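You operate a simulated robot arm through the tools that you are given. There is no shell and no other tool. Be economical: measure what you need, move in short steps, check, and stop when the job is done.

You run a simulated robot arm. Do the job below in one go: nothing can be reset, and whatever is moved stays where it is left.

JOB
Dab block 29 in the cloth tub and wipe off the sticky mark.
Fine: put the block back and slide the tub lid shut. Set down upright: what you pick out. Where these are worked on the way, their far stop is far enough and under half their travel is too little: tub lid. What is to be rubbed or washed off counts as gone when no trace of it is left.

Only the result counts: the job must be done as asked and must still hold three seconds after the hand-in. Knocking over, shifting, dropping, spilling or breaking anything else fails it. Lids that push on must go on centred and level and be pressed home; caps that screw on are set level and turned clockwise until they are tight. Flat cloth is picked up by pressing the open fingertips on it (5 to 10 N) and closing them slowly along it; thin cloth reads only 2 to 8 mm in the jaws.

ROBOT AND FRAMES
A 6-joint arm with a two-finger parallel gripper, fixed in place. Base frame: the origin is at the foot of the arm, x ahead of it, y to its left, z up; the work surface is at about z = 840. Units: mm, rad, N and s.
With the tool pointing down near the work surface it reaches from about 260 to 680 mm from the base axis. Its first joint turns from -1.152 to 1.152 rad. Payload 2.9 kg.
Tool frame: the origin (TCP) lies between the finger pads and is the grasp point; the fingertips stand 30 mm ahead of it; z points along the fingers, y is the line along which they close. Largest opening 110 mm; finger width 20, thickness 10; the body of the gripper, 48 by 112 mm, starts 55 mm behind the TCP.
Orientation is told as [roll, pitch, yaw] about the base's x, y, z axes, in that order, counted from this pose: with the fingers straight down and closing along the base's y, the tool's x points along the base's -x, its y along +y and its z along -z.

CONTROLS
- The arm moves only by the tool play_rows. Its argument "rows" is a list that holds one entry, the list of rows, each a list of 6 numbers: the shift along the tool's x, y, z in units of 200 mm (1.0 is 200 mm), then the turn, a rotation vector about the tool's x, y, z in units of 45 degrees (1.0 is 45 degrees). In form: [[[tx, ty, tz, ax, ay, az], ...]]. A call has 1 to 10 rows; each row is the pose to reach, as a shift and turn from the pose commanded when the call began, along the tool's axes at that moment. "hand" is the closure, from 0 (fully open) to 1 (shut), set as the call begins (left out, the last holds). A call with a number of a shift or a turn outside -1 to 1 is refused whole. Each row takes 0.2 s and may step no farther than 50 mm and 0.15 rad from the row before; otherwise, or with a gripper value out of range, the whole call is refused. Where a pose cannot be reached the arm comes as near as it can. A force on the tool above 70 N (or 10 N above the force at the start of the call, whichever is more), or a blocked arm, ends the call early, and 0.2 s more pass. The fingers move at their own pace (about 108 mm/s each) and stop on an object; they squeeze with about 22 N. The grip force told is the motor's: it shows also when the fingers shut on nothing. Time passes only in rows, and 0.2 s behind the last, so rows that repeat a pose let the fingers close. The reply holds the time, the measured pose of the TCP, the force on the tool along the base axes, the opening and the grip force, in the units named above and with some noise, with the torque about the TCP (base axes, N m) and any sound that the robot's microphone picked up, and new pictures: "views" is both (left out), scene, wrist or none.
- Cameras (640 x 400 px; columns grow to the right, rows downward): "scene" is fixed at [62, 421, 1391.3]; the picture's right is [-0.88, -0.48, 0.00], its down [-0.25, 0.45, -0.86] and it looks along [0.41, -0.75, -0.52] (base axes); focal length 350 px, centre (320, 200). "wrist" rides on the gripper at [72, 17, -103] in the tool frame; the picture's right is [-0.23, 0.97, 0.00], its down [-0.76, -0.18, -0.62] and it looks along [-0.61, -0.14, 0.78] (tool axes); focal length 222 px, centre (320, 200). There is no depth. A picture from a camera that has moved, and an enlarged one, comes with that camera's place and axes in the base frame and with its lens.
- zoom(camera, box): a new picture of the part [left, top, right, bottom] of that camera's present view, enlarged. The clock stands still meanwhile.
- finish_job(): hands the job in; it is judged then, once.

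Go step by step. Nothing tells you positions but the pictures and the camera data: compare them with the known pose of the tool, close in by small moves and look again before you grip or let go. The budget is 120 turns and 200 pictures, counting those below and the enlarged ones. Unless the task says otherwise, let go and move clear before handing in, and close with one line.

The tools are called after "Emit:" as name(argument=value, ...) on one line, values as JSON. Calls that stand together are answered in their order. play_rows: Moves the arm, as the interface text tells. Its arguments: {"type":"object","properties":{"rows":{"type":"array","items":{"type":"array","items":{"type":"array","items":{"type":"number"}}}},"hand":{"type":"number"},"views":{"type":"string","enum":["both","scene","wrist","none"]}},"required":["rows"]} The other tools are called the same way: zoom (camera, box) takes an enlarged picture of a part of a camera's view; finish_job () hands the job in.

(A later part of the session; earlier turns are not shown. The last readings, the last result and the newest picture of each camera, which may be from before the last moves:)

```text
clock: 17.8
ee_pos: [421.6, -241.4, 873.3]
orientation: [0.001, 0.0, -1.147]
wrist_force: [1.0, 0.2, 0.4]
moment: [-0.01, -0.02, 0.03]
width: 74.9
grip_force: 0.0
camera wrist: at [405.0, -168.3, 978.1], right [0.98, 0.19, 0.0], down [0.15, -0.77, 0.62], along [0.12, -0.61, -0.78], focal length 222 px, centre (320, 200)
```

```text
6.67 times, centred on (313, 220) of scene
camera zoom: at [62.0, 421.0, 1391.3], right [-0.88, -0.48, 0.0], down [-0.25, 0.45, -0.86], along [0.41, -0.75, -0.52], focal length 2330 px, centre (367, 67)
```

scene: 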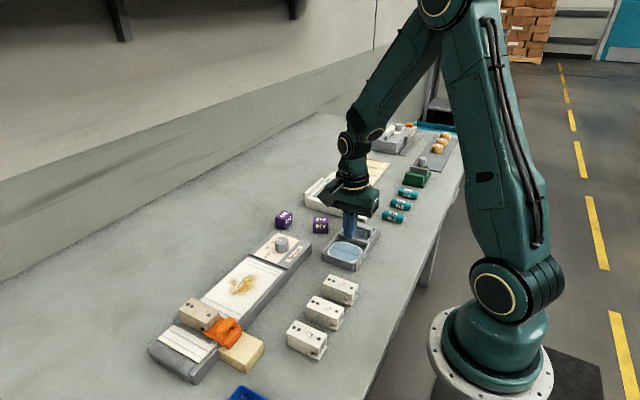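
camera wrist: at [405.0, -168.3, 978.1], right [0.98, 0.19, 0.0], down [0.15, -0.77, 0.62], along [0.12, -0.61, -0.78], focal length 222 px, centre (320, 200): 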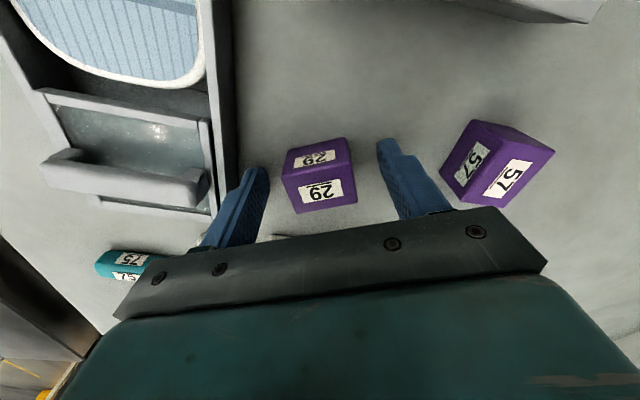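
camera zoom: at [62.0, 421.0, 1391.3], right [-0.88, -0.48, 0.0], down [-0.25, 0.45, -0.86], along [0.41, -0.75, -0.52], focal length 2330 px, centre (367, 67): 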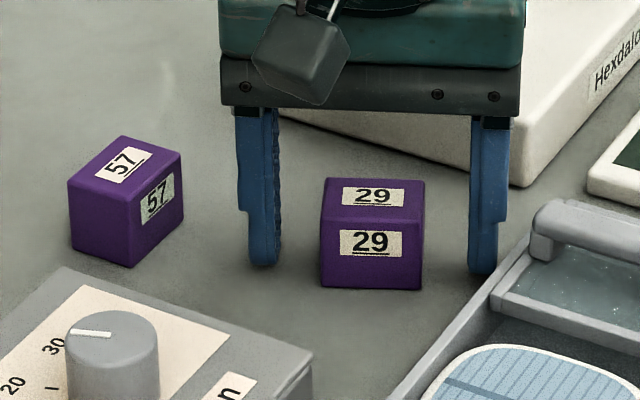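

The fingers straddle the block centred. I close them, then lift 6 mm as a test.

Emit:
play_rows(rows=[[[0, 0, 0, 0, 0, 0], [0, 0, 0, 0, 0, 0], [0, 0, 0, 0, 0, 0], [0, 0, 0, 0, 0, 0]]], hand=1, views="none")

Emit:
play_rows(rows=[[[0, 0, -0.01, 0, 0, 0], [0, 0, -0.02, 0, 0, 0], [0, 0, -0.03, 0, 0, 0], [0, 0, -0.03, 0, 0, 0]]], views="wrist")

Emit:
zoom(camera="scene", box=[265, 190, 361, 250])

```text
clock: 18.8
ee_pos: [420.8, -241.9, 873.5]
orientation: [0.001, 0.002, -1.149]
wrist_force: [1.1, -0.7, 0.8]
moment: [-0.01, 0.01, 0.02]
width: 39.2
grip_force: 22.4
```

```text
clock: 19.8
ee_pos: [420.4, -241.2, 879.0]
orientation: [-0.001, 0.0, -1.146]
wrist_force: [0.4, -0.3, -0.7]
moment: [0.01, -0.01, -0.02]
width: 39.3
grip_force: 22.0
camera wrist: at [404.7, -168.4, 984.6], right [0.98, 0.19, 0.0], down [0.15, -0.77, 0.62], along [0.12, -0.61, -0.78], focal length 222 px, centre (320, 200)
```

wrist: 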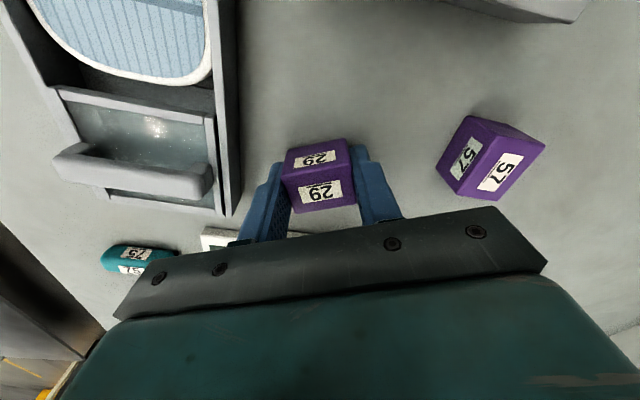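

```text
6.67 times, centred on (313, 220) of scene
camera zoom: at [62.0, 421.0, 1391.3], right [-0.88, -0.48, 0.0], down [-0.25, 0.45, -0.86], along [0.41, -0.75, -0.52], focal length 2330 px, centre (367, 67)
```

zoom: 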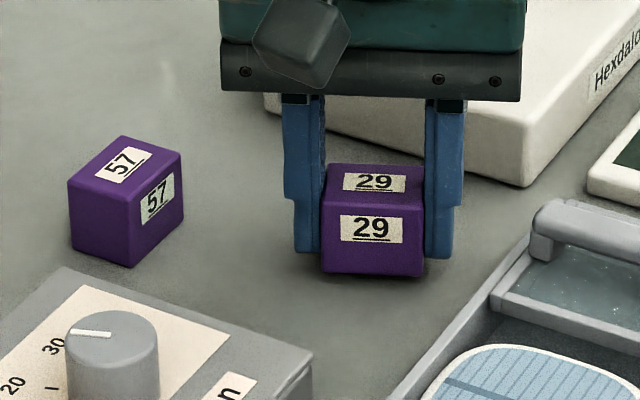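

The block came up with the fingers. I'll lift slowly to clear the tub rim, checking that the grip holds.

Emit:
play_rows(rows=[[[0, 0, -0.03, 0, 0, 0], [0, 0, -0.06, 0, 0, 0], [0, 0, -0.1, 0, 0, 0], [0, 0, -0.14, 0, 0, 0], [0, 0, -0.18, 0, 0, 0], [0, 0, -0.22, 0, 0, 0], [0, 0, -0.25, 0, 0, 0]]], views="wrist")

Emit:
zoom(camera="scene", box=[265, 190, 361, 250])

```text
clock: 21.4
ee_pos: [421.8, -242.5, 930.2]
orientation: [0.0, -0.002, -1.148]
wrist_force: [-0.4, -0.2, -0.7]
moment: [0.03, -0.01, 0.02]
width: 39.2
grip_force: 21.8
camera wrist: at [406.1, -169.1, 1034.7], right [0.98, 0.19, 0.0], down [0.15, -0.77, 0.62], along [0.12, -0.61, -0.78], focal length 222 px, centre (320, 200)
```

wrist: 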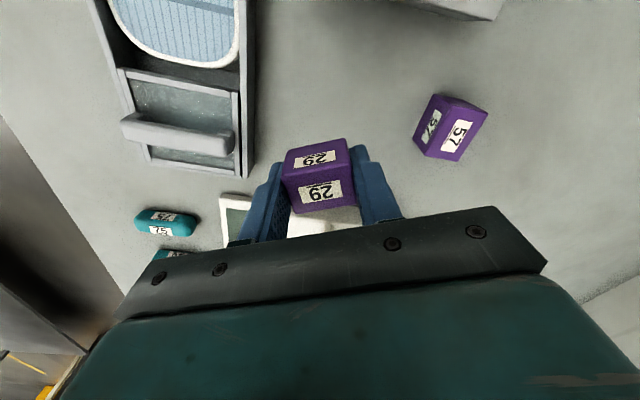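

```text
6.67 times, centred on (313, 220) of scene
camera zoom: at [62.0, 421.0, 1391.3], right [-0.88, -0.48, 0.0], down [-0.25, 0.45, -0.86], along [0.41, -0.75, -0.52], focal length 2330 px, centre (367, 67)
```

zoom: 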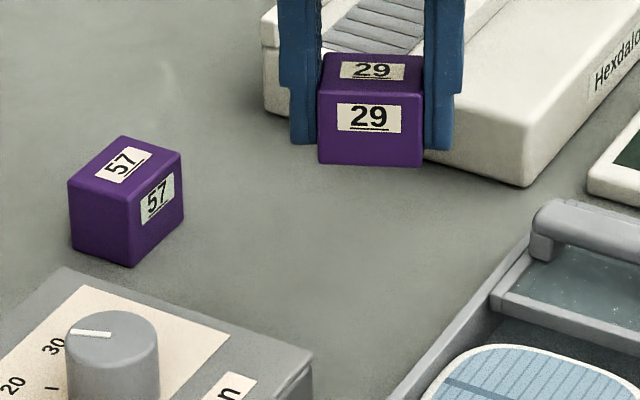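

The hold is solid, and the block's bottom sits about 33 mm below the TCP. I carry it slowly over the pad, turning back to yaw -90°.

Emit:
play_rows(rows=[[[0.06, -0.04, 0, 0, 0, 0.06], [0.13, -0.08, 0, 0, 0, 0.14], [0.2, -0.125, 0, 0, 0, 0.22], [0.27, -0.17, 0, 0, 0, 0.3], [0.34, -0.215, 0, 0, 0, 0.38], [0.41, -0.26, 0, 0, 0, 0.46], [0.47, -0.3, 0, 0, 0, 0.52], [0.525, -0.332, 0, 0, 0, 0.54], [0.525, -0.332, 0, 0, 0, 0.54]]], views="wrist")

Emit:
zoom(camera="scene", box=[290, 190, 410, 280])

```text
clock: 23.4
ee_pos: [316.9, -175.6, 929.3]
orientation: [0.0, 0.0, -1.57]
wrist_force: [-0.3, 0.5, -0.2]
moment: [0.02, -0.01, 0.0]
width: 39.3
grip_force: 22.2
camera wrist: at [332.2, -101.6, 1033.6], right [0.97, -0.23, 0.0], down [-0.18, -0.76, 0.62], along [-0.14, -0.61, -0.78], focal length 222 px, centre (320, 200)
```

wrist: 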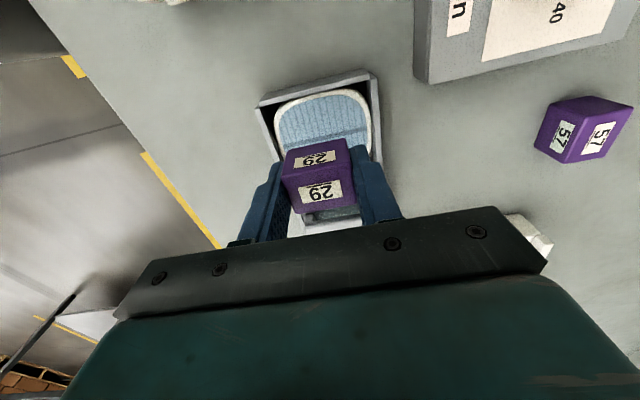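

```text
4.44 times, centred on (350, 235) of scene
camera zoom: at [62.0, 421.0, 1391.3], right [-0.88, -0.48, 0.0], down [-0.25, 0.45, -0.86], along [0.41, -0.75, -0.52], focal length 1554 px, centre (187, 44)
```

zoom: 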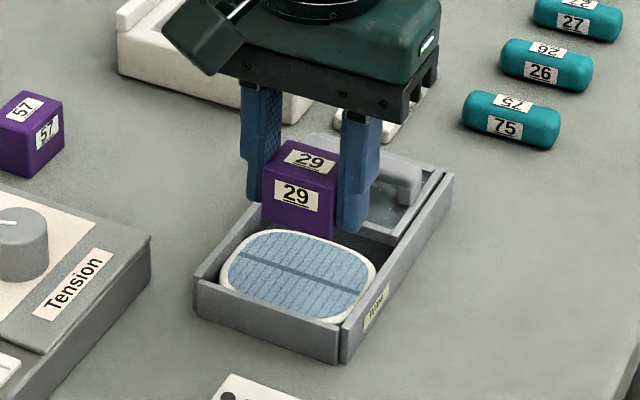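

The block is over the pad. I go down 30 mm, then creep until it touches.

Emit:
play_rows(rows=[[[0, 0, 0.05, 0, 0, 0], [0, 0, 0.1, 0, 0, 0], [0, 0, 0.15, 0, 0, 0]]], views="wrist")

Emit:
zoom(camera="scene", box=[310, 210, 390, 270])

```text
clock: 24.2
ee_pos: [316.8, -174.7, 899.7]
orientation: [0.0, -0.001, -1.571]
wrist_force: [-0.5, 0.8, -0.1]
moment: [-0.02, 0.01, 0.01]
width: 39.3
grip_force: 21.7
camera wrist: at [332.7, -101.5, 1004.2], right [0.97, -0.23, 0.0], down [-0.18, -0.76, 0.62], along [-0.14, -0.61, -0.78], focal length 222 px, centre (320, 200)
```

wrist: 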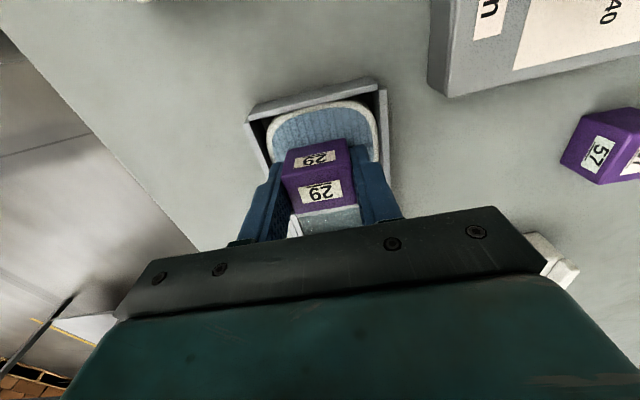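

```text
6.67 times, centred on (350, 240) of scene
camera zoom: at [62.0, 421.0, 1391.3], right [-0.88, -0.48, 0.0], down [-0.25, 0.45, -0.86], along [0.41, -0.75, -0.52], focal length 2330 px, centre (120, -67)
```

zoom: 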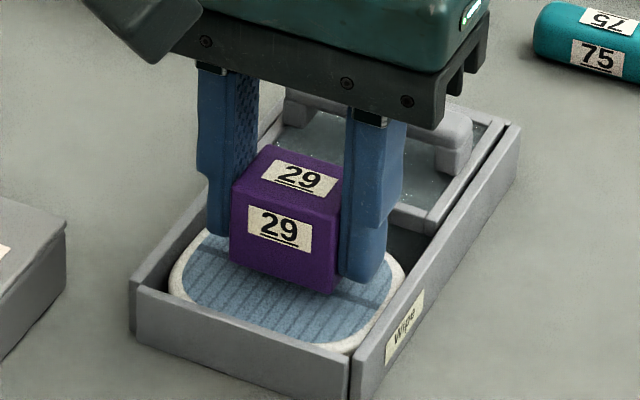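

Emit:
play_rows(rows=[[[0, 0, 0.015, 0, 0, 0], [0, 0, 0.03, 0, 0, 0], [0, 0, 0.04, 0, 0, 0]]], views="none")

```text
clock: 25.0
ee_pos: [318.6, -173.0, 891.7]
orientation: [0.001, 0.001, -1.571]
wrist_force: [0.7, 0.0, -0.3]
moment: [0.01, -0.01, -0.04]
width: 39.1
grip_force: 22.4
```

Emit:
play_rows(rows=[[[0, 0, 0.01, 0, 0, 0], [0, 0, 0.02, 0, 0, 0]]], views="none")

Emit:
play_rows(rows=[[[0, 0, 0.008, 0, 0, 0], [0, 0, 0.015, 0, 0, 0]]], views="scene")

Emit:
zoom(camera="scene", box=[310, 210, 390, 270])

```text
clock: 25.6
ee_pos: [316.8, -172.9, 889.5]
orientation: [0.002, -0.001, -1.571]
wrist_force: [-3.7, 2.1, 19.8]
moment: [0.03, 0.1, 0.01]
width: 39.2
grip_force: 21.9
```

```text
clock: 26.2
ee_pos: [316.8, -173.3, 886.5]
orientation: [0.001, -0.003, -1.573]
wrist_force: [-7.9, -0.5, 42.3]
moment: [0.17, 0.92, 0.17]
width: 39.2
grip_force: 22.2
```

scene: 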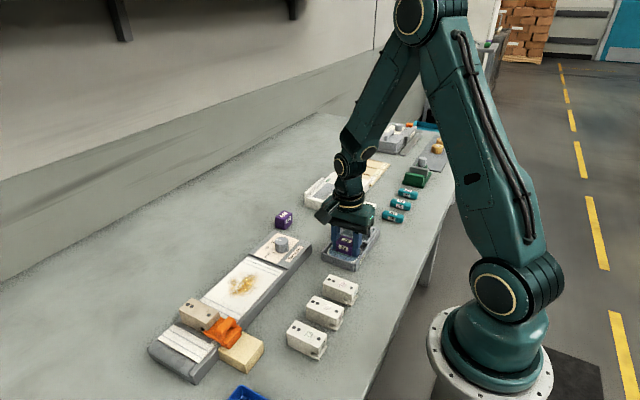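

```text
6.67 times, centred on (350, 240) of scene
camera zoom: at [61.5, 421.2, 1391.3], right [-0.88, -0.48, 0.0], down [-0.25, 0.45, -0.86], along [0.41, -0.75, -0.52], focal length 2330 px, centre (120, -67)
```

zoom: 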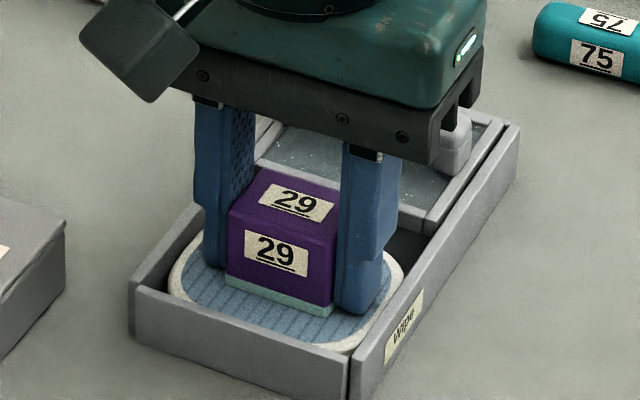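

A light-blue damp edge has appeared under the block, so it is wetted, which also shows this is the wiping block. I'll hold briefly, then lift slowly.

Emit:
play_rows(rows=[[[0, 0, 0, 0, 0, 0], [0, 0, 0, 0, 0, 0], [0, 0, -0.02, 0, 0, 0], [0, 0, -0.06, 0, 0, 0], [0, 0, -0.1, 0, 0, 0], [0, 0, -0.15, 0, 0, 0], [0, 0, -0.2, 0, 0, 0], [0, 0, -0.25, 0, 0, 0]]], views="wrist")

Emit:
zoom(camera="scene", box=[310, 200, 390, 260])

Emit:
zoom(camera="scene", box=[180, 230, 316, 315])

```text
clock: 28.0
ee_pos: [318.4, -175.1, 934.5]
orientation: [0.003, -0.002, -1.573]
wrist_force: [0.2, -0.8, 0.0]
moment: [0.0, -0.02, 0.02]
width: 39.2
grip_force: 21.9
camera wrist: at [333.8, -101.0, 1039.3], right [0.97, -0.23, 0.0], down [-0.18, -0.76, 0.62], along [-0.14, -0.61, -0.78], focal length 222 px, centre (320, 200)
```

wrist: 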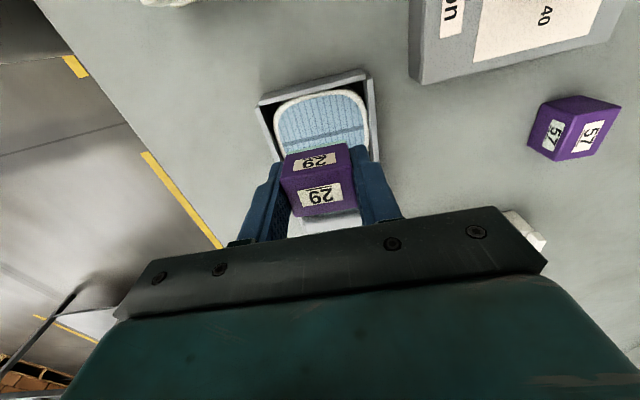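

```text
6.67 times, centred on (350, 230) of scene
camera zoom: at [62.0, 421.0, 1391.3], right [-0.88, -0.48, 0.0], down [-0.25, 0.45, -0.86], along [0.41, -0.75, -0.52], focal length 2330 px, centre (120, 0)
```

zoom: 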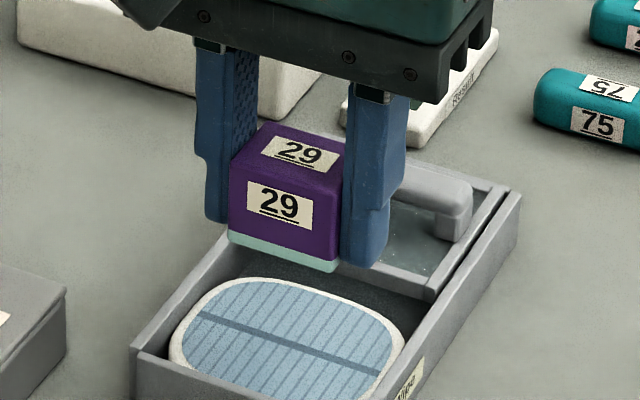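

```text
4.71 times, centred on (248, 272) of scene
camera zoom: at [62.0, 421.0, 1391.3], right [-0.88, -0.48, 0.0], down [-0.25, 0.45, -0.86], along [0.41, -0.75, -0.52], focal length 1645 px, centre (659, -141)
```

zoom: 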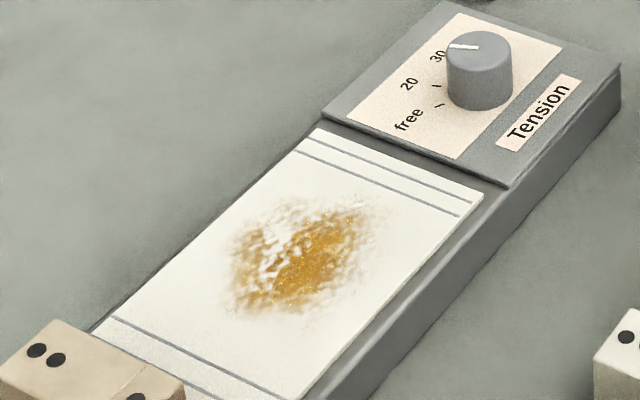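

The block is damp and still held. The mark is around (455, 30) on the web, so I'll carry the block there at a safe height and measure it with the wrist camera.

Emit:
play_rows(rows=[[[0.05, 0.04, -0.03, 0, 0, 0], [0.13, 0.1, -0.04, 0, 0, 0], [0.22, 0.175, -0.04, 0, 0, 0], [0.31, 0.25, -0.04, 0, 0, 0], [0.41, 0.33, -0.04, 0, 0, 0], [0.51, 0.42, -0.04, 0, 0, 0], [0.61, 0.51, -0.04, 0, 0, 0], [0.7, 0.59, -0.04, 0, 0, 0], [0.78, 0.65, -0.04, 0, 0, 0], [0.825, 0.685, -0.04, 0, 0, 0]]])

Emit:
zoom(camera="wrist", box=[220, 0, 420, 125])

Emit:
zoom(camera="scene", box=[180, 220, 310, 300])

```text
clock: 30.2
ee_pos: [455.2, -8.5, 942.8]
orientation: [0.0, 0.002, -1.571]
wrist_force: [0.9, -0.3, -0.5]
moment: [0.02, 0.03, 0.01]
width: 39.4
grip_force: 22.0
camera wrist: at [469.7, 64.0, 1046.9], right [0.97, -0.23, 0.0], down [-0.18, -0.76, 0.62], along [-0.14, -0.61, -0.78], focal length 222 px, centre (320, 200)
```

scene: 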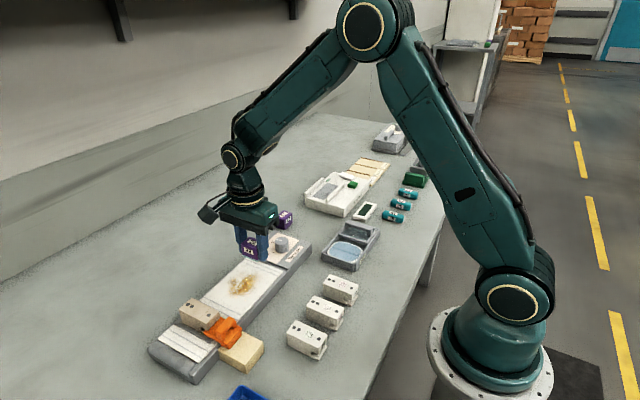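
wrist: 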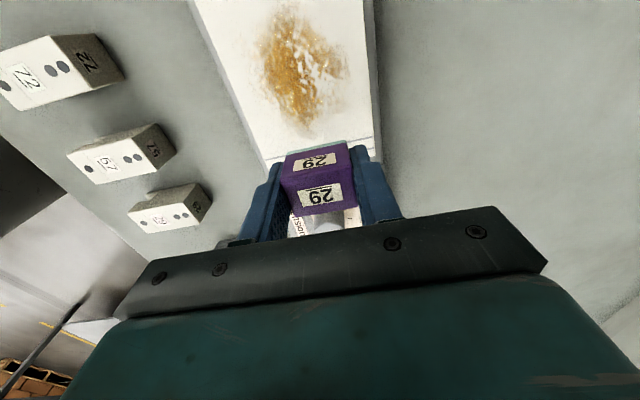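

```text
3.20 times, centred on (320, 62) of wrist
camera zoom: at [469.7, 64.0, 1046.9], right [0.97, -0.23, 0.0], down [-0.18, -0.76, 0.62], along [-0.14, -0.61, -0.78], focal length 711 px, centre (320, 640)
```

zoom: 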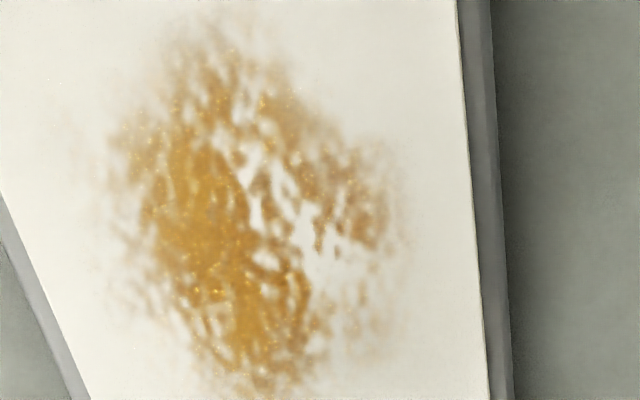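

```text
4.92 times, centred on (245, 260) of scene
camera zoom: at [62.0, 421.0, 1391.3], right [-0.88, -0.48, 0.0], down [-0.25, 0.45, -0.86], along [0.41, -0.75, -0.52], focal length 1721 px, centre (689, -95)
```

zoom: 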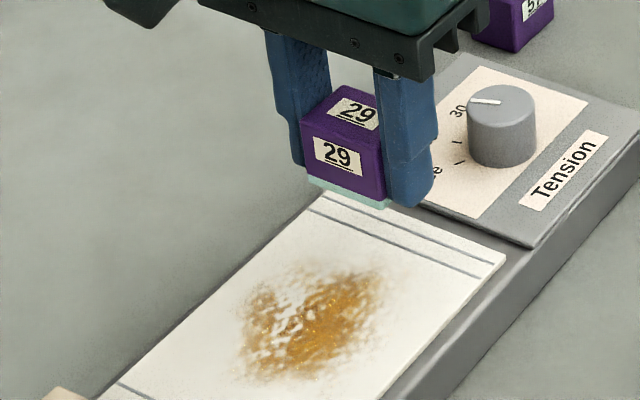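

The mark covers roughly x 418–486 and y -5–80, and the web is about 100 mm wide. I'll lower at its near end, (440, 0), and find contact gently.

Emit:
play_rows(rows=[[[0.04, -0.075, 0.04, 0, 0, 0], [0.04, -0.075, 0.1, 0, 0, 0], [0.04, -0.075, 0.15, 0, 0, 0], [0.04, -0.075, 0.19, 0, 0, 0]]], views="scene")

Emit:
zoom(camera="scene", box=[180, 220, 310, 300])

```text
clock: 31.2
ee_pos: [440.3, -2.4, 904.7]
orientation: [0.001, 0.0, -1.572]
wrist_force: [-0.3, -0.1, -0.2]
moment: [0.0, -0.02, -0.01]
width: 39.2
grip_force: 22.3
```

scene: 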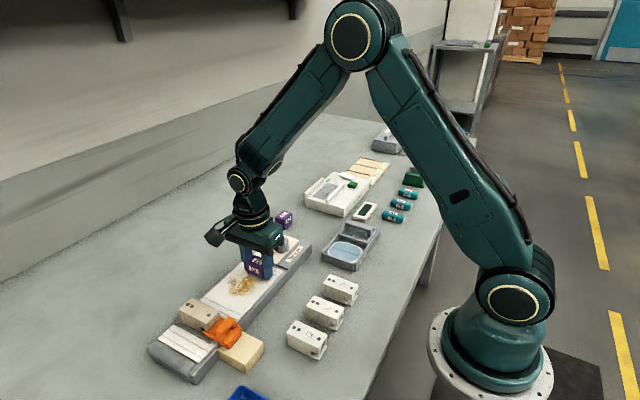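

```text
4.92 times, centred on (245, 260) of scene
camera zoom: at [62.0, 421.0, 1391.3], right [-0.88, -0.48, 0.0], down [-0.25, 0.45, -0.86], along [0.41, -0.75, -0.52], focal length 1721 px, centre (689, -95)
```

zoom: 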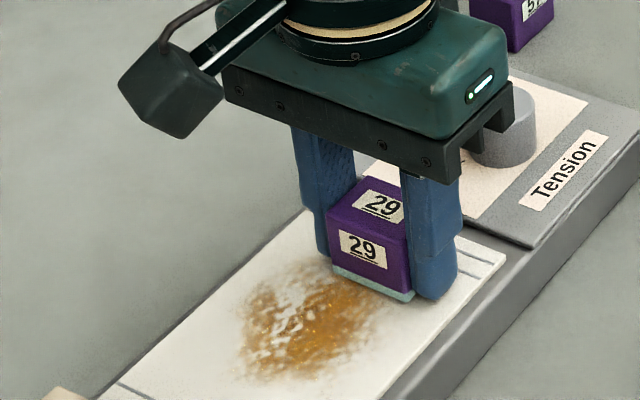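

Emit:
play_rows(rows=[[[0, 0, 0.01, 0, 0, 0], [0, 0, 0.02, 0, 0, 0], [0, 0, 0.03, 0, 0, 0]]], views="none")

Emit:
play_rows(rows=[[[0, 0, 0.01, 0, 0, 0]]], views="none")

```text
clock: 32.0
ee_pos: [439.4, -1.4, 902.2]
orientation: [0.006, 0.0, -1.572]
wrist_force: [-15.7, 0.0, 62.9]
moment: [-0.02, 1.9, -0.03]
width: 39.3
grip_force: 22.3
```

```text
clock: 32.4
ee_pos: [439.4, -1.7, 902.1]
orientation: [0.003, 0.0, -1.571]
wrist_force: [-3.2, -0.2, 7.4]
moment: [-0.05, 0.31, -0.01]
width: 39.3
grip_force: 22.3
stopped in row 1: the force on the tool passed its limit at 78 N (the readings are from after the stop); the commanded pose is now the measured one
```

The block touches the web at TCP z 902 with about 7 N. Now I rub along x with light pressure and see the effect.

Emit:
play_rows(rows=[[[0, 0.05, 0.002, 0, 0, 0], [0, 0.11, 0.002, 0, 0, 0], [0, 0.17, 0.002, 0, 0, 0], [0.04, 0.17, 0.002, 0, 0, 0], [0.08, 0.17, 0.002, 0, 0, 0], [0.08, 0.1, 0.002, 0, 0, 0], [0.08, 0.03, 0.002, 0, 0, 0], [0.08, -0.04, 0.002, 0, 0, 0]]], views="wrist")

Emit:
zoom(camera="scene", box=[180, 220, 310, 300])

```text
clock: 34.2
ee_pos: [435.4, 16.4, 902.7]
orientation: [0.014, 0.002, -1.568]
wrist_force: [19.7, 3.5, 20.6]
moment: [0.08, -0.03, -0.08]
width: 39.2
grip_force: 21.8
camera wrist: at [448.6, 88.9, 1007.5], right [0.97, -0.23, 0.01], down [-0.19, -0.76, 0.62], along [-0.13, -0.61, -0.79], focal length 222 px, centre (320, 200)
```

wrist: 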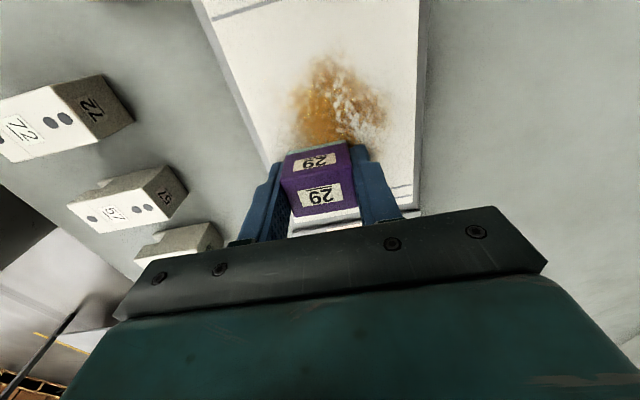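

```text
4.92 times, centred on (245, 260) of scene
camera zoom: at [62.2, 421.1, 1391.3], right [-0.88, -0.48, 0.0], down [-0.25, 0.45, -0.86], along [0.41, -0.75, -0.52], focal length 1721 px, centre (689, -95)
```

zoom: 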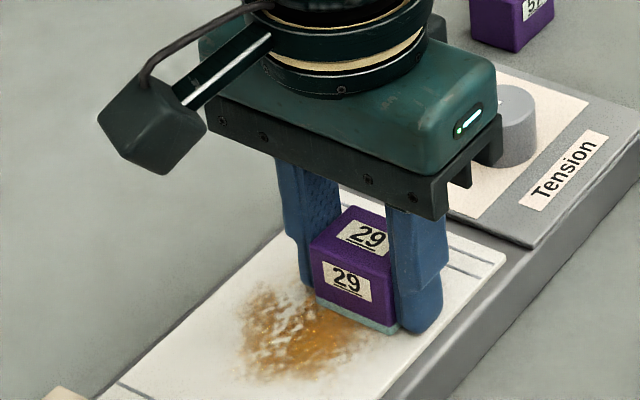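

The mark is being reduced where the block has passed. I continue the rubbing strokes with steps in +y.

Emit:
play_rows(rows=[[[0.05, 0, 0, 0, 0, 0], [0.06, 0.07, 0, 0, 0, 0], [0.06, 0.14, 0, 0, 0, 0], [0.06, 0.22, 0, 0, 0, 0], [0.12, 0.22, 0, 0, 0, 0], [0.12, 0.15, 0, 0, 0, 0], [0.12, 0.08, 0, 0, 0, 0], [0.12, 0.0, 0, 0, 0, 0]]], views="none")

Emit:
play_rows(rows=[[[0.06, 0, 0, 0, 0, 0], [0.06, 0.07, 0, 0, 0, 0], [0.06, 0.14, 0, 0, 0, 0], [0.06, 0.22, 0, 0, 0, 0], [0.12, 0.22, 0, 0, 0, 0], [0.12, 0.15, 0, 0, 0, 0], [0.12, 0.08, 0, 0, 0, 0], [0.12, 0.0, 0, 0, 0, 0]]], views="wrist")

Emit:
zoom(camera="scene", box=[180, 220, 310, 300])

```text
clock: 34.8
ee_pos: [434.8, 23.5, 902.8]
orientation: [-0.024, -0.004, -1.578]
wrist_force: [-11.7, -1.8, 14.9]
moment: [0.01, -0.07, -0.04]
width: 39.3
grip_force: 21.6
stopped in row 3: the force on the tool passed its limit at 83 N (the readings are from after the stop); the commanded pose is now the measured one
```

```text
clock: 35.4
ee_pos: [438.7, 33.7, 902.7]
orientation: [-0.041, -0.01, -1.582]
wrist_force: [-11.1, -2.2, 15.3]
moment: [-0.01, -0.13, -0.01]
width: 39.2
grip_force: 21.7
stopped in row 2: the force on the tool passed its limit at 84 N (the readings are from after the stop); the commanded pose is now the measured one
camera wrist: at [459.9, 107.2, 1006.3], right [0.97, -0.24, -0.04], down [-0.16, -0.75, 0.64], along [-0.18, -0.61, -0.77], focal length 222 px, centre (320, 200)
```

wrist: 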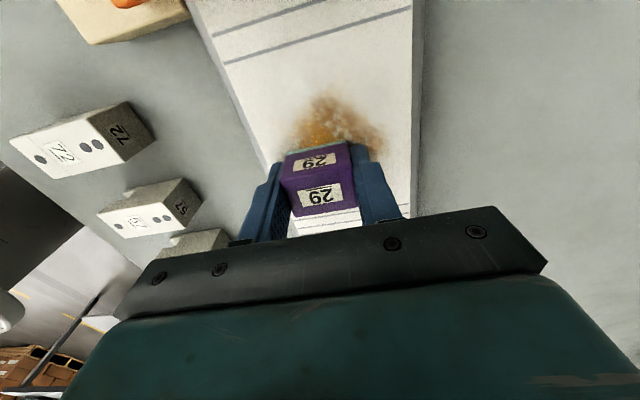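

```text
4.92 times, centred on (245, 260) of scene
camera zoom: at [61.5, 420.9, 1391.4], right [-0.88, -0.48, 0.0], down [-0.25, 0.45, -0.86], along [0.41, -0.75, -0.52], focal length 1721 px, centre (689, -95)
```

zoom: 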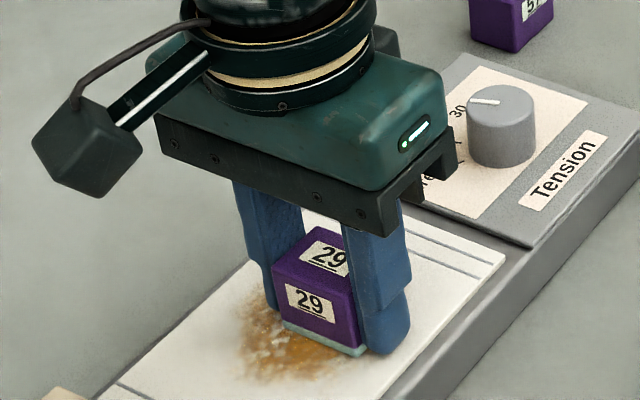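

The pressure built up and the pose tilted slightly. I'll lift a little, square up the tool and look at the mark.

Emit:
play_rows(rows=[[[0, 0, -0.02, 0, 0, 0], [-0.04, 0, -0.05, 0.013, 0.052, -0.014], [-0.1, 0, -0.08, 0.013, 0.052, -0.014], [-0.16, 0, -0.1, 0.013, 0.052, -0.014], [-0.16, 0, -0.1, 0.013, 0.052, -0.014]]], views="wrist")

Emit:
zoom(camera="scene", box=[180, 230, 310, 310])

Emit:
zoom(camera="wrist", box=[220, 0, 460, 150])

```text
clock: 36.6
ee_pos: [441.8, 0.9, 922.5]
orientation: [-0.049, 0.032, -1.573]
wrist_force: [0.2, -0.1, -1.1]
moment: [-0.03, 0.01, -0.02]
width: 39.2
grip_force: 22.2
camera wrist: at [461.4, 71.2, 1028.0], right [0.97, -0.23, -0.05], down [-0.15, -0.78, 0.61], along [-0.18, -0.58, -0.79], focal length 222 px, centre (320, 200)
```

wrist: 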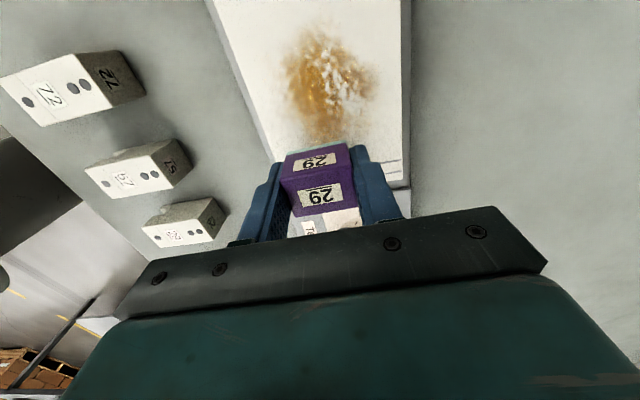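

```text
4.92 times, centred on (245, 270) of scene
camera zoom: at [62.0, 421.0, 1391.3], right [-0.88, -0.48, 0.0], down [-0.25, 0.45, -0.86], along [0.41, -0.75, -0.52], focal length 1721 px, centre (689, -145)
```

zoom: 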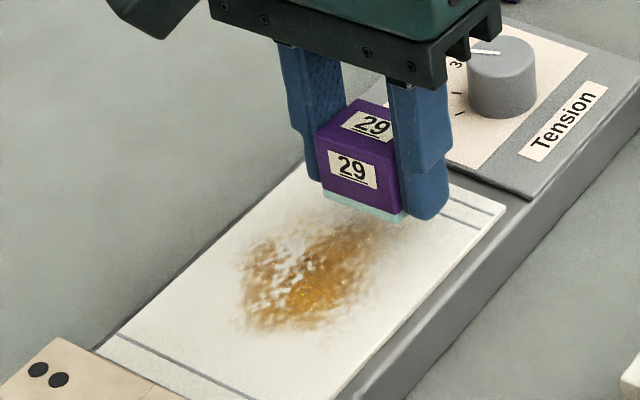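

```text
2.67 times, centred on (340, 75) of wrist
camera zoom: at [461.4, 71.2, 1028.0], right [0.97, -0.23, -0.05], down [-0.15, -0.78, 0.61], along [-0.18, -0.58, -0.79], focal length 592 px, centre (267, 533)
```

zoom: 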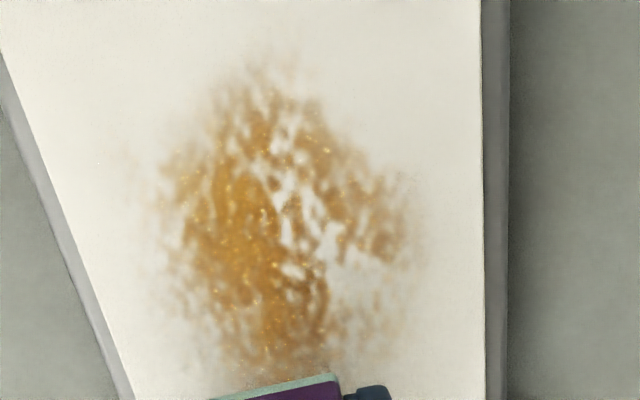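

The mark has only faded a little, so it will need many lighter strokes. First I square the tool (it is tilted about 0.05 rad), then find contact again.

Emit:
play_rows(rows=[[[0, 0, 0, -0.0624, -0.0408, 0], [0, 0, 0.03, -0.0624, -0.0408, 0], [0, 0, 0.06, -0.0624, -0.0408, 0], [0, 0, 0.06, -0.0624, -0.0408, 0]]], views="none")

```text
clock: 37.6
ee_pos: [439.9, 2.8, 909.0]
orientation: [-0.001, 0.0, -1.573]
wrist_force: [0.2, 0.0, 0.3]
moment: [-0.01, 0.01, 0.02]
width: 39.1
grip_force: 22.0
```

Emit:
play_rows(rows=[[[0, 0, 0.02, 0, 0, 0], [0, 0, 0.03, 0, 0, 0], [0, 0, 0.033, 0, 0, 0], [0, 0, 0.033, 0, 0, 0]]], views="none")

```text
clock: 38.6
ee_pos: [441.3, 3.8, 904.4]
orientation: [-0.001, 0.0, -1.571]
wrist_force: [-0.3, 0.1, -0.3]
moment: [0.02, 0.0, 0.02]
width: 39.1
grip_force: 21.5
```

Emit:
play_rows(rows=[[[0, 0, 0.004, 0, 0, 0], [0, 0, 0.008, 0, 0, 0]]], views="none")

Emit:
play_rows(rows=[[[0, 0, 0.002, 0, 0, 0], [0, 0, 0.004, 0, 0, 0]]], views="none")

```text
clock: 39.2
ee_pos: [440.4, 2.4, 900.9]
orientation: [0.0, 0.001, -1.571]
wrist_force: [-0.2, 1.1, 1.6]
moment: [-0.01, 0.02, 0.02]
width: 39.2
grip_force: 21.9
```

```text
clock: 39.8
ee_pos: [440.1, 3.7, 902.4]
orientation: [0.0, 0.0, -1.572]
wrist_force: [-6.1, 2.2, 18.9]
moment: [0.05, 0.55, -0.07]
width: 39.1
grip_force: 22.0
```

About 19 N of contact now. I rub back and forth along x in smaller steps.

Emit:
play_rows(rows=[[[0, 0.04, 0, 0, 0, 0], [0, 0.08, 0, 0, 0, 0], [0, 0.12, 0, 0, 0, 0], [0, 0.16, 0, 0, 0, 0], [0.03, 0.16, 0, 0, 0, 0], [0.03, 0.12, 0, 0, 0, 0], [0.03, 0.07, 0, 0, 0, 0], [0.03, 0.02, 0, 0, 0, 0], [0.03, -0.03, 0, 0, 0, 0], [0.03, -0.06, 0, 0, 0, 0]]], views="none")

Emit:
play_rows(rows=[[[0.03, 0, 0, 0, 0, 0], [0.03, 0.04, 0, 0, 0, 0], [0.03, 0.09, 0, 0, 0, 0], [0.03, 0.14, 0, 0, 0, 0], [0.03, 0.19, 0, 0, 0, 0], [0.03, 0.22, 0, 0, 0, 0]]], views="wrist")

Emit:
zoom(camera="scene", box=[180, 230, 310, 310])

```text
clock: 40.2
ee_pos: [443.2, 1.8, 903.2]
orientation: [-0.02, -0.001, -1.57]
wrist_force: [-12.9, 0.1, 16.3]
moment: [-0.01, -0.11, -0.01]
width: 39.2
grip_force: 22.5
stopped in row 2: the force on the tool passed its limit at 75 N (the readings are from after the stop); the commanded pose is now the measured one
```

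```text
clock: 41.0
ee_pos: [450.9, 8.5, 901.8]
orientation: [-0.042, -0.001, -1.572]
wrist_force: [-11.6, -1.6, 15.0]
moment: [-0.01, -0.04, -0.05]
width: 38.8
grip_force: 22.1
stopped in row 3: the force on the tool passed its limit at 78 N (the readings are from after the stop); the commanded pose is now the measured one
camera wrist: at [470.4, 81.0, 1007.0], right [0.97, -0.23, -0.04], down [-0.15, -0.76, 0.63], along [-0.17, -0.61, -0.77], focal length 222 px, centre (320, 200)
```

wrist: 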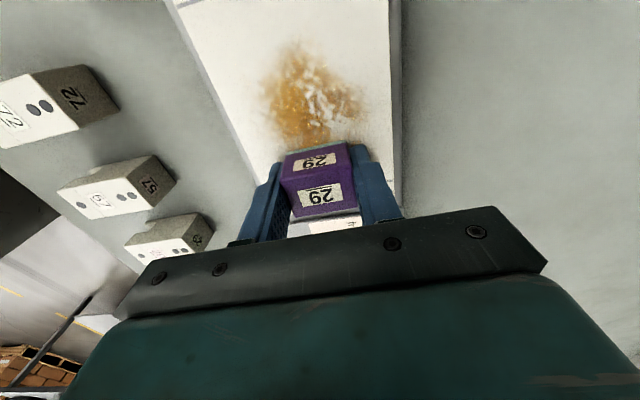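

```text
4.92 times, centred on (245, 270) of scene
camera zoom: at [61.6, 421.0, 1391.4], right [-0.88, -0.48, 0.0], down [-0.25, 0.45, -0.86], along [0.41, -0.75, -0.52], focal length 1721 px, centre (689, -145)
```

zoom: 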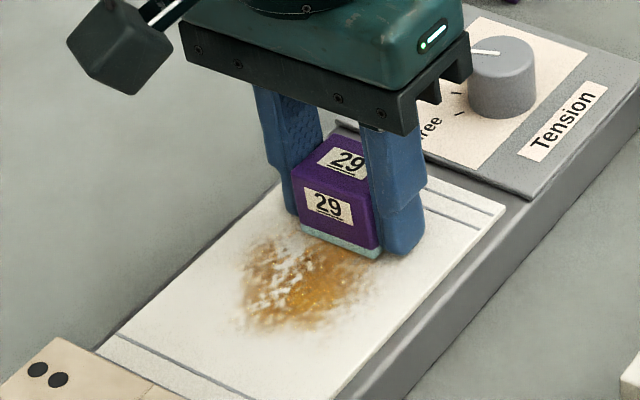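

Moving +x under that much load digs the leading edge in. I'll reset the tool level and work with a lighter contact of about 5 N.

Emit:
play_rows(rows=[[[0, 0, -0.01, 0, 0, 0], [0, 0, -0.02, -0.0535, -0.001, 0], [0, 0, -0.02, -0.0535, -0.001, 0], [0, 0, -0.01, -0.0535, -0.001, 0], [0, 0, -0.006, -0.0535, -0.001, 0], [0, 0, -0.006, -0.0535, -0.001, 0]]], views="none")

```text
clock: 42.4
ee_pos: [452.4, 8.2, 903.1]
orientation: [0.003, -0.002, -1.573]
wrist_force: [0.6, -0.2, -1.1]
moment: [-0.02, 0.02, 0.01]
width: 39.3
grip_force: 22.3
```

Emit:
play_rows(rows=[[[0, 0, 0.003, 0, 0, 0], [0, 0, 0.003, 0, 0, 0]]], views="none")

Emit:
play_rows(rows=[[[0, 0, 0.002, 0, 0, 0], [0, 0, 0.002, 0, 0, 0]]], views="none")

Emit:
play_rows(rows=[[[0, 0, 0.002, 0, 0, 0], [0, 0, 0.002, 0, 0, 0]]], views="none")

```text
clock: 43.0
ee_pos: [451.3, 8.6, 903.0]
orientation: [0.003, -0.001, -1.571]
wrist_force: [0.3, -0.1, -0.5]
moment: [-0.04, 0.01, 0.01]
width: 39.3
grip_force: 22.1
```

```text
clock: 43.6
ee_pos: [452.2, 9.5, 903.2]
orientation: [0.004, -0.002, -1.571]
wrist_force: [0.3, 0.4, -0.4]
moment: [-0.02, 0.01, 0.02]
width: 39.0
grip_force: 22.0
```

```text
clock: 44.2
ee_pos: [451.0, 9.0, 902.0]
orientation: [0.003, -0.002, -1.571]
wrist_force: [-0.1, 0.2, -1.2]
moment: [-0.02, -0.01, 0.03]
width: 39.1
grip_force: 22.1
```

Emit:
play_rows(rows=[[[0, 0, 0.003, 0, 0, 0], [0, 0, 0.003, 0, 0, 0]]], views="none")

Emit:
play_rows(rows=[[[0, 0, 0.002, 0, 0, 0], [0, 0, 0.002, 0, 0, 0]]], views="none")

```text
clock: 44.8
ee_pos: [452.5, 8.4, 902.7]
orientation: [0.005, -0.002, -1.573]
wrist_force: [-2.4, 0.0, 9.6]
moment: [0.04, 0.32, 0.05]
width: 39.3
grip_force: 22.2
```

```text
clock: 45.4
ee_pos: [452.8, 8.9, 903.0]
orientation: [0.005, -0.003, -1.572]
wrist_force: [-6.6, 1.1, 24.7]
moment: [0.15, 0.82, -0.11]
width: 39.3
grip_force: 22.4
```

The load acts near the -x fingertip, so the fingers themselves are probably touching the web. I'll rest the block here, open, rise 8 mm and regrip so it sticks out further below the tips.

Emit:
play_rows(rows=[[[0, 0, -0.003, 0, 0, 0], [0, 0, -0.003, 0, 0, 0]]], views="none")

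Emit:
play_rows(rows=[[[0, 0, 0, 0, 0, 0], [0, 0, 0, 0, 0, 0], [0, 0, -0.02, 0, 0, 0], [0, 0, -0.045, 0, 0, 0], [0, 0, -0.045, 0, 0, 0]]], hand=0.5)

Emit:
zoom(camera="scene", box=[200, 220, 296, 280])

Emit:
zoom(camera="wrist", box=[240, 100, 400, 220])

```text
clock: 46.0
ee_pos: [452.4, 7.8, 901.1]
orientation: [0.007, -0.001, -1.573]
wrist_force: [-4.2, 2.0, 24.1]
moment: [0.17, 0.71, -0.02]
width: 39.0
grip_force: 21.8
```

```text
clock: 47.2
ee_pos: [451.7, 7.8, 910.5]
orientation: [0.002, -0.004, -1.57]
wrist_force: [-0.1, 0.3, -0.7]
moment: [-0.01, 0.02, 0.02]
width: 54.9
grip_force: 0.0
camera wrist: at [466.5, 80.7, 1015.1], right [0.97, -0.23, 0.0], down [-0.18, -0.76, 0.62], along [-0.14, -0.61, -0.78], focal length 222 px, centre (320, 200)
```

scene: 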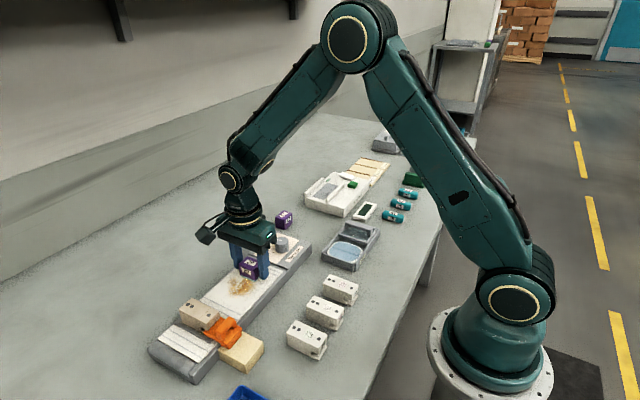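
wrist: 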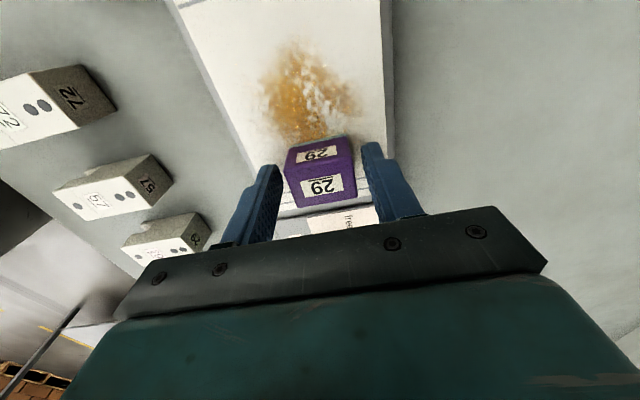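

```text
6.67 times, centred on (248, 250) of scene
camera zoom: at [62.0, 421.0, 1391.3], right [-0.88, -0.48, 0.0], down [-0.25, 0.45, -0.86], along [0.41, -0.75, -0.52], focal length 2330 px, centre (800, -133)
```

zoom: 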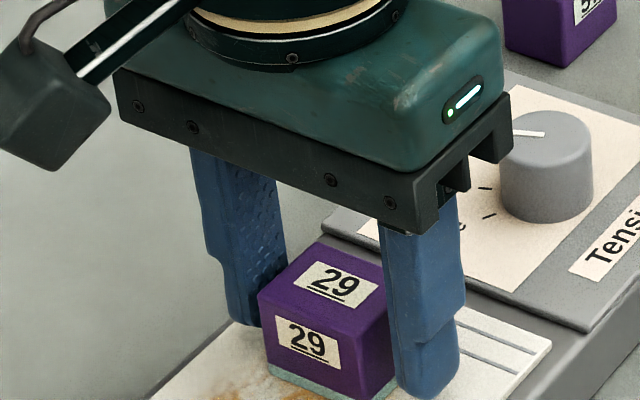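

```text
3.33 times, centred on (320, 160) of wrist
camera zoom: at [466.5, 80.7, 1015.1], right [0.97, -0.23, 0.0], down [-0.18, -0.76, 0.62], along [-0.14, -0.61, -0.78], focal length 740 px, centre (320, 333)
```

zoom: 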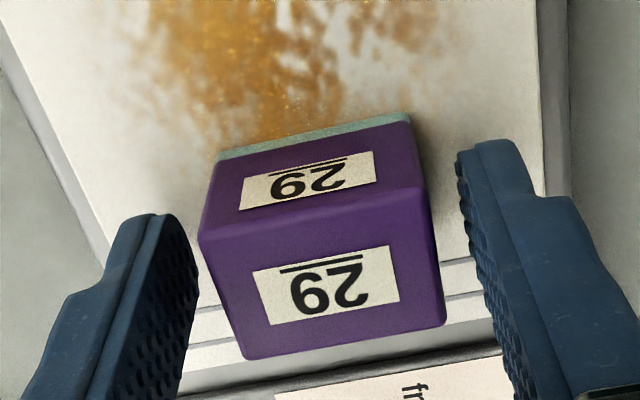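

The block stands flat on the web. I close at this height, with the tips about 10 mm above the web.

Emit:
play_rows(rows=[[[0, 0, 0, 0, 0, 0], [0, 0, 0, 0, 0, 0], [0, 0, 0, 0, 0, 0]]], hand=1, views="none")

Emit:
play_rows(rows=[[[0, 0, 0.002, 0, 0, 0], [0, 0, 0.002, 0, 0, 0]]], views="none")

```text
clock: 48.0
ee_pos: [451.8, 8.5, 910.1]
orientation: [0.002, -0.001, -1.571]
wrist_force: [0.4, 0.0, 0.2]
moment: [0.01, 0.02, -0.01]
width: 38.9
grip_force: 22.2
```

```text
clock: 48.6
ee_pos: [450.9, 7.8, 910.4]
orientation: [0.004, -0.002, -1.574]
wrist_force: [-0.8, 0.0, 4.4]
moment: [-0.03, 0.11, 0.03]
width: 39.1
grip_force: 21.9
```

The block is regripped with light contact of 4 N. I try a slow stroke.

Emit:
play_rows(rows=[[[0, 0.03, 0.001, 0, 0, 0], [0, 0.06, 0.001, 0, 0, 0], [0, 0.09, 0.001, 0, 0, 0], [0, 0.12, 0.001, 0, 0, 0], [0, 0.09, 0.001, 0, 0, 0], [0, 0.05, 0.001, 0, 0, 0], [0, 0.0, 0.001, 0, 0, 0], [0, -0.05, 0.001, 0, 0, 0], [0, -0.1, 0.001, 0, 0, 0], [0, -0.1, 0.001, 0, 0, 0]]], views="wrist")

Emit:
zoom(camera="wrist", box=[220, 0, 460, 160])

```text
clock: 50.8
ee_pos: [431.3, 7.6, 911.1]
orientation: [0.005, 0.0, -1.573]
wrist_force: [5.5, -0.7, 18.3]
moment: [-0.04, -0.03, -0.01]
width: 39.0
grip_force: 21.6
camera wrist: at [446.9, 81.1, 1015.2], right [0.97, -0.23, 0.0], down [-0.18, -0.76, 0.62], along [-0.14, -0.61, -0.78], focal length 222 px, centre (320, 200)
```

wrist: 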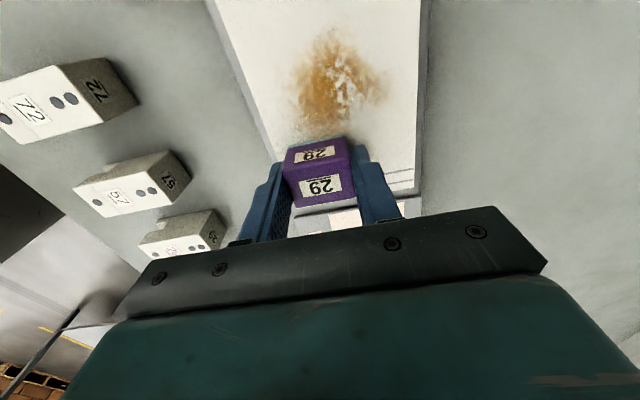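

```text
2.50 times, centred on (340, 80) of wrist
camera zoom: at [446.9, 81.1, 1015.2], right [0.97, -0.23, 0.0], down [-0.18, -0.76, 0.62], along [-0.14, -0.61, -0.78], focal length 555 px, centre (270, 500)
```

zoom: 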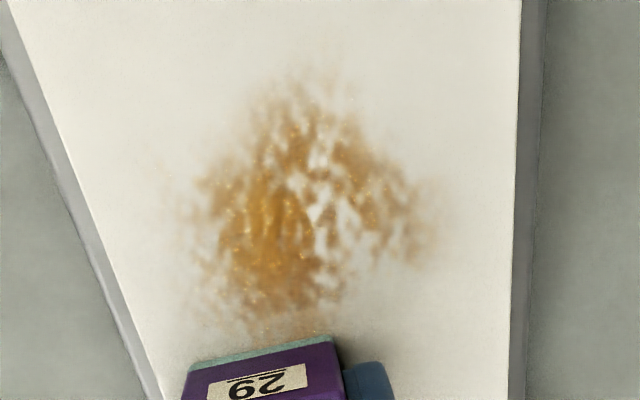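

Strokes now run smoothly, and the swept strip looks cleaner. I continue stepping in +y.

Emit:
play_rows(rows=[[[0.03, 0, 0, 0, 0, 0], [0.06, 0.0, 0, 0, 0, 0], [0.06, 0.04, 0, 0, 0, 0], [0.06, 0.08, 0, 0, 0, 0], [0.06, 0.12, 0, 0, 0, 0], [0.06, 0.16, 0, 0, 0, 0], [0.06, 0.2, 0, 0, 0, 0], [0.06, 0.22, 0, 0, 0, 0], [0.09, 0.22, 0, 0, 0, 0], [0.12, 0.22, 0, 0, 0, 0]]], views="none")

Emit:
play_rows(rows=[[[0, -0.04, 0, 0, 0, 0], [0, -0.08, 0, 0, 0, 0], [0, -0.12, 0, 0, 0, 0], [0, -0.16, 0, 0, 0, 0], [0, -0.2, 0, 0, 0, 0], [0, -0.23, 0, 0, 0, 0], [0.03, -0.23, 0, 0, 0, 0], [0.06, -0.23, 0, 0, 0, 0], [0.06, -0.23, 0, 0, 0, 0]]], views="wrist")

Emit:
zoom(camera="scene", box=[180, 220, 310, 300])

```text
clock: 53.0
ee_pos: [476.9, 30.6, 909.7]
orientation: [0.006, -0.001, -1.575]
wrist_force: [1.3, -6.2, 18.5]
moment: [-0.21, 0.07, 0.02]
width: 39.1
grip_force: 21.7
```

```text
clock: 55.0
ee_pos: [428.0, 44.2, 911.5]
orientation: [0.0, -0.002, -1.574]
wrist_force: [-1.9, -1.1, 5.0]
moment: [-0.01, 0.03, 0.01]
width: 39.1
grip_force: 22.1
camera wrist: at [444.3, 116.6, 1015.3], right [0.97, -0.23, 0.0], down [-0.18, -0.76, 0.62], along [-0.14, -0.61, -0.78], focal length 222 px, centre (320, 200)
```

wrist: 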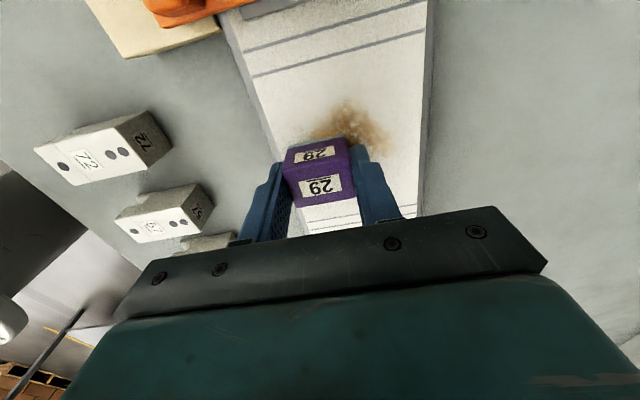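

```text
4.92 times, centred on (245, 260) of scene
camera zoom: at [61.9, 421.0, 1391.4], right [-0.88, -0.48, 0.0], down [-0.25, 0.45, -0.86], along [0.41, -0.75, -0.52], focal length 1721 px, centre (689, -95)
```

zoom: 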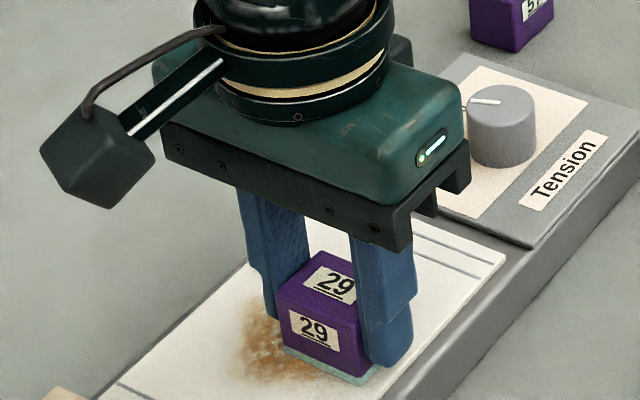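

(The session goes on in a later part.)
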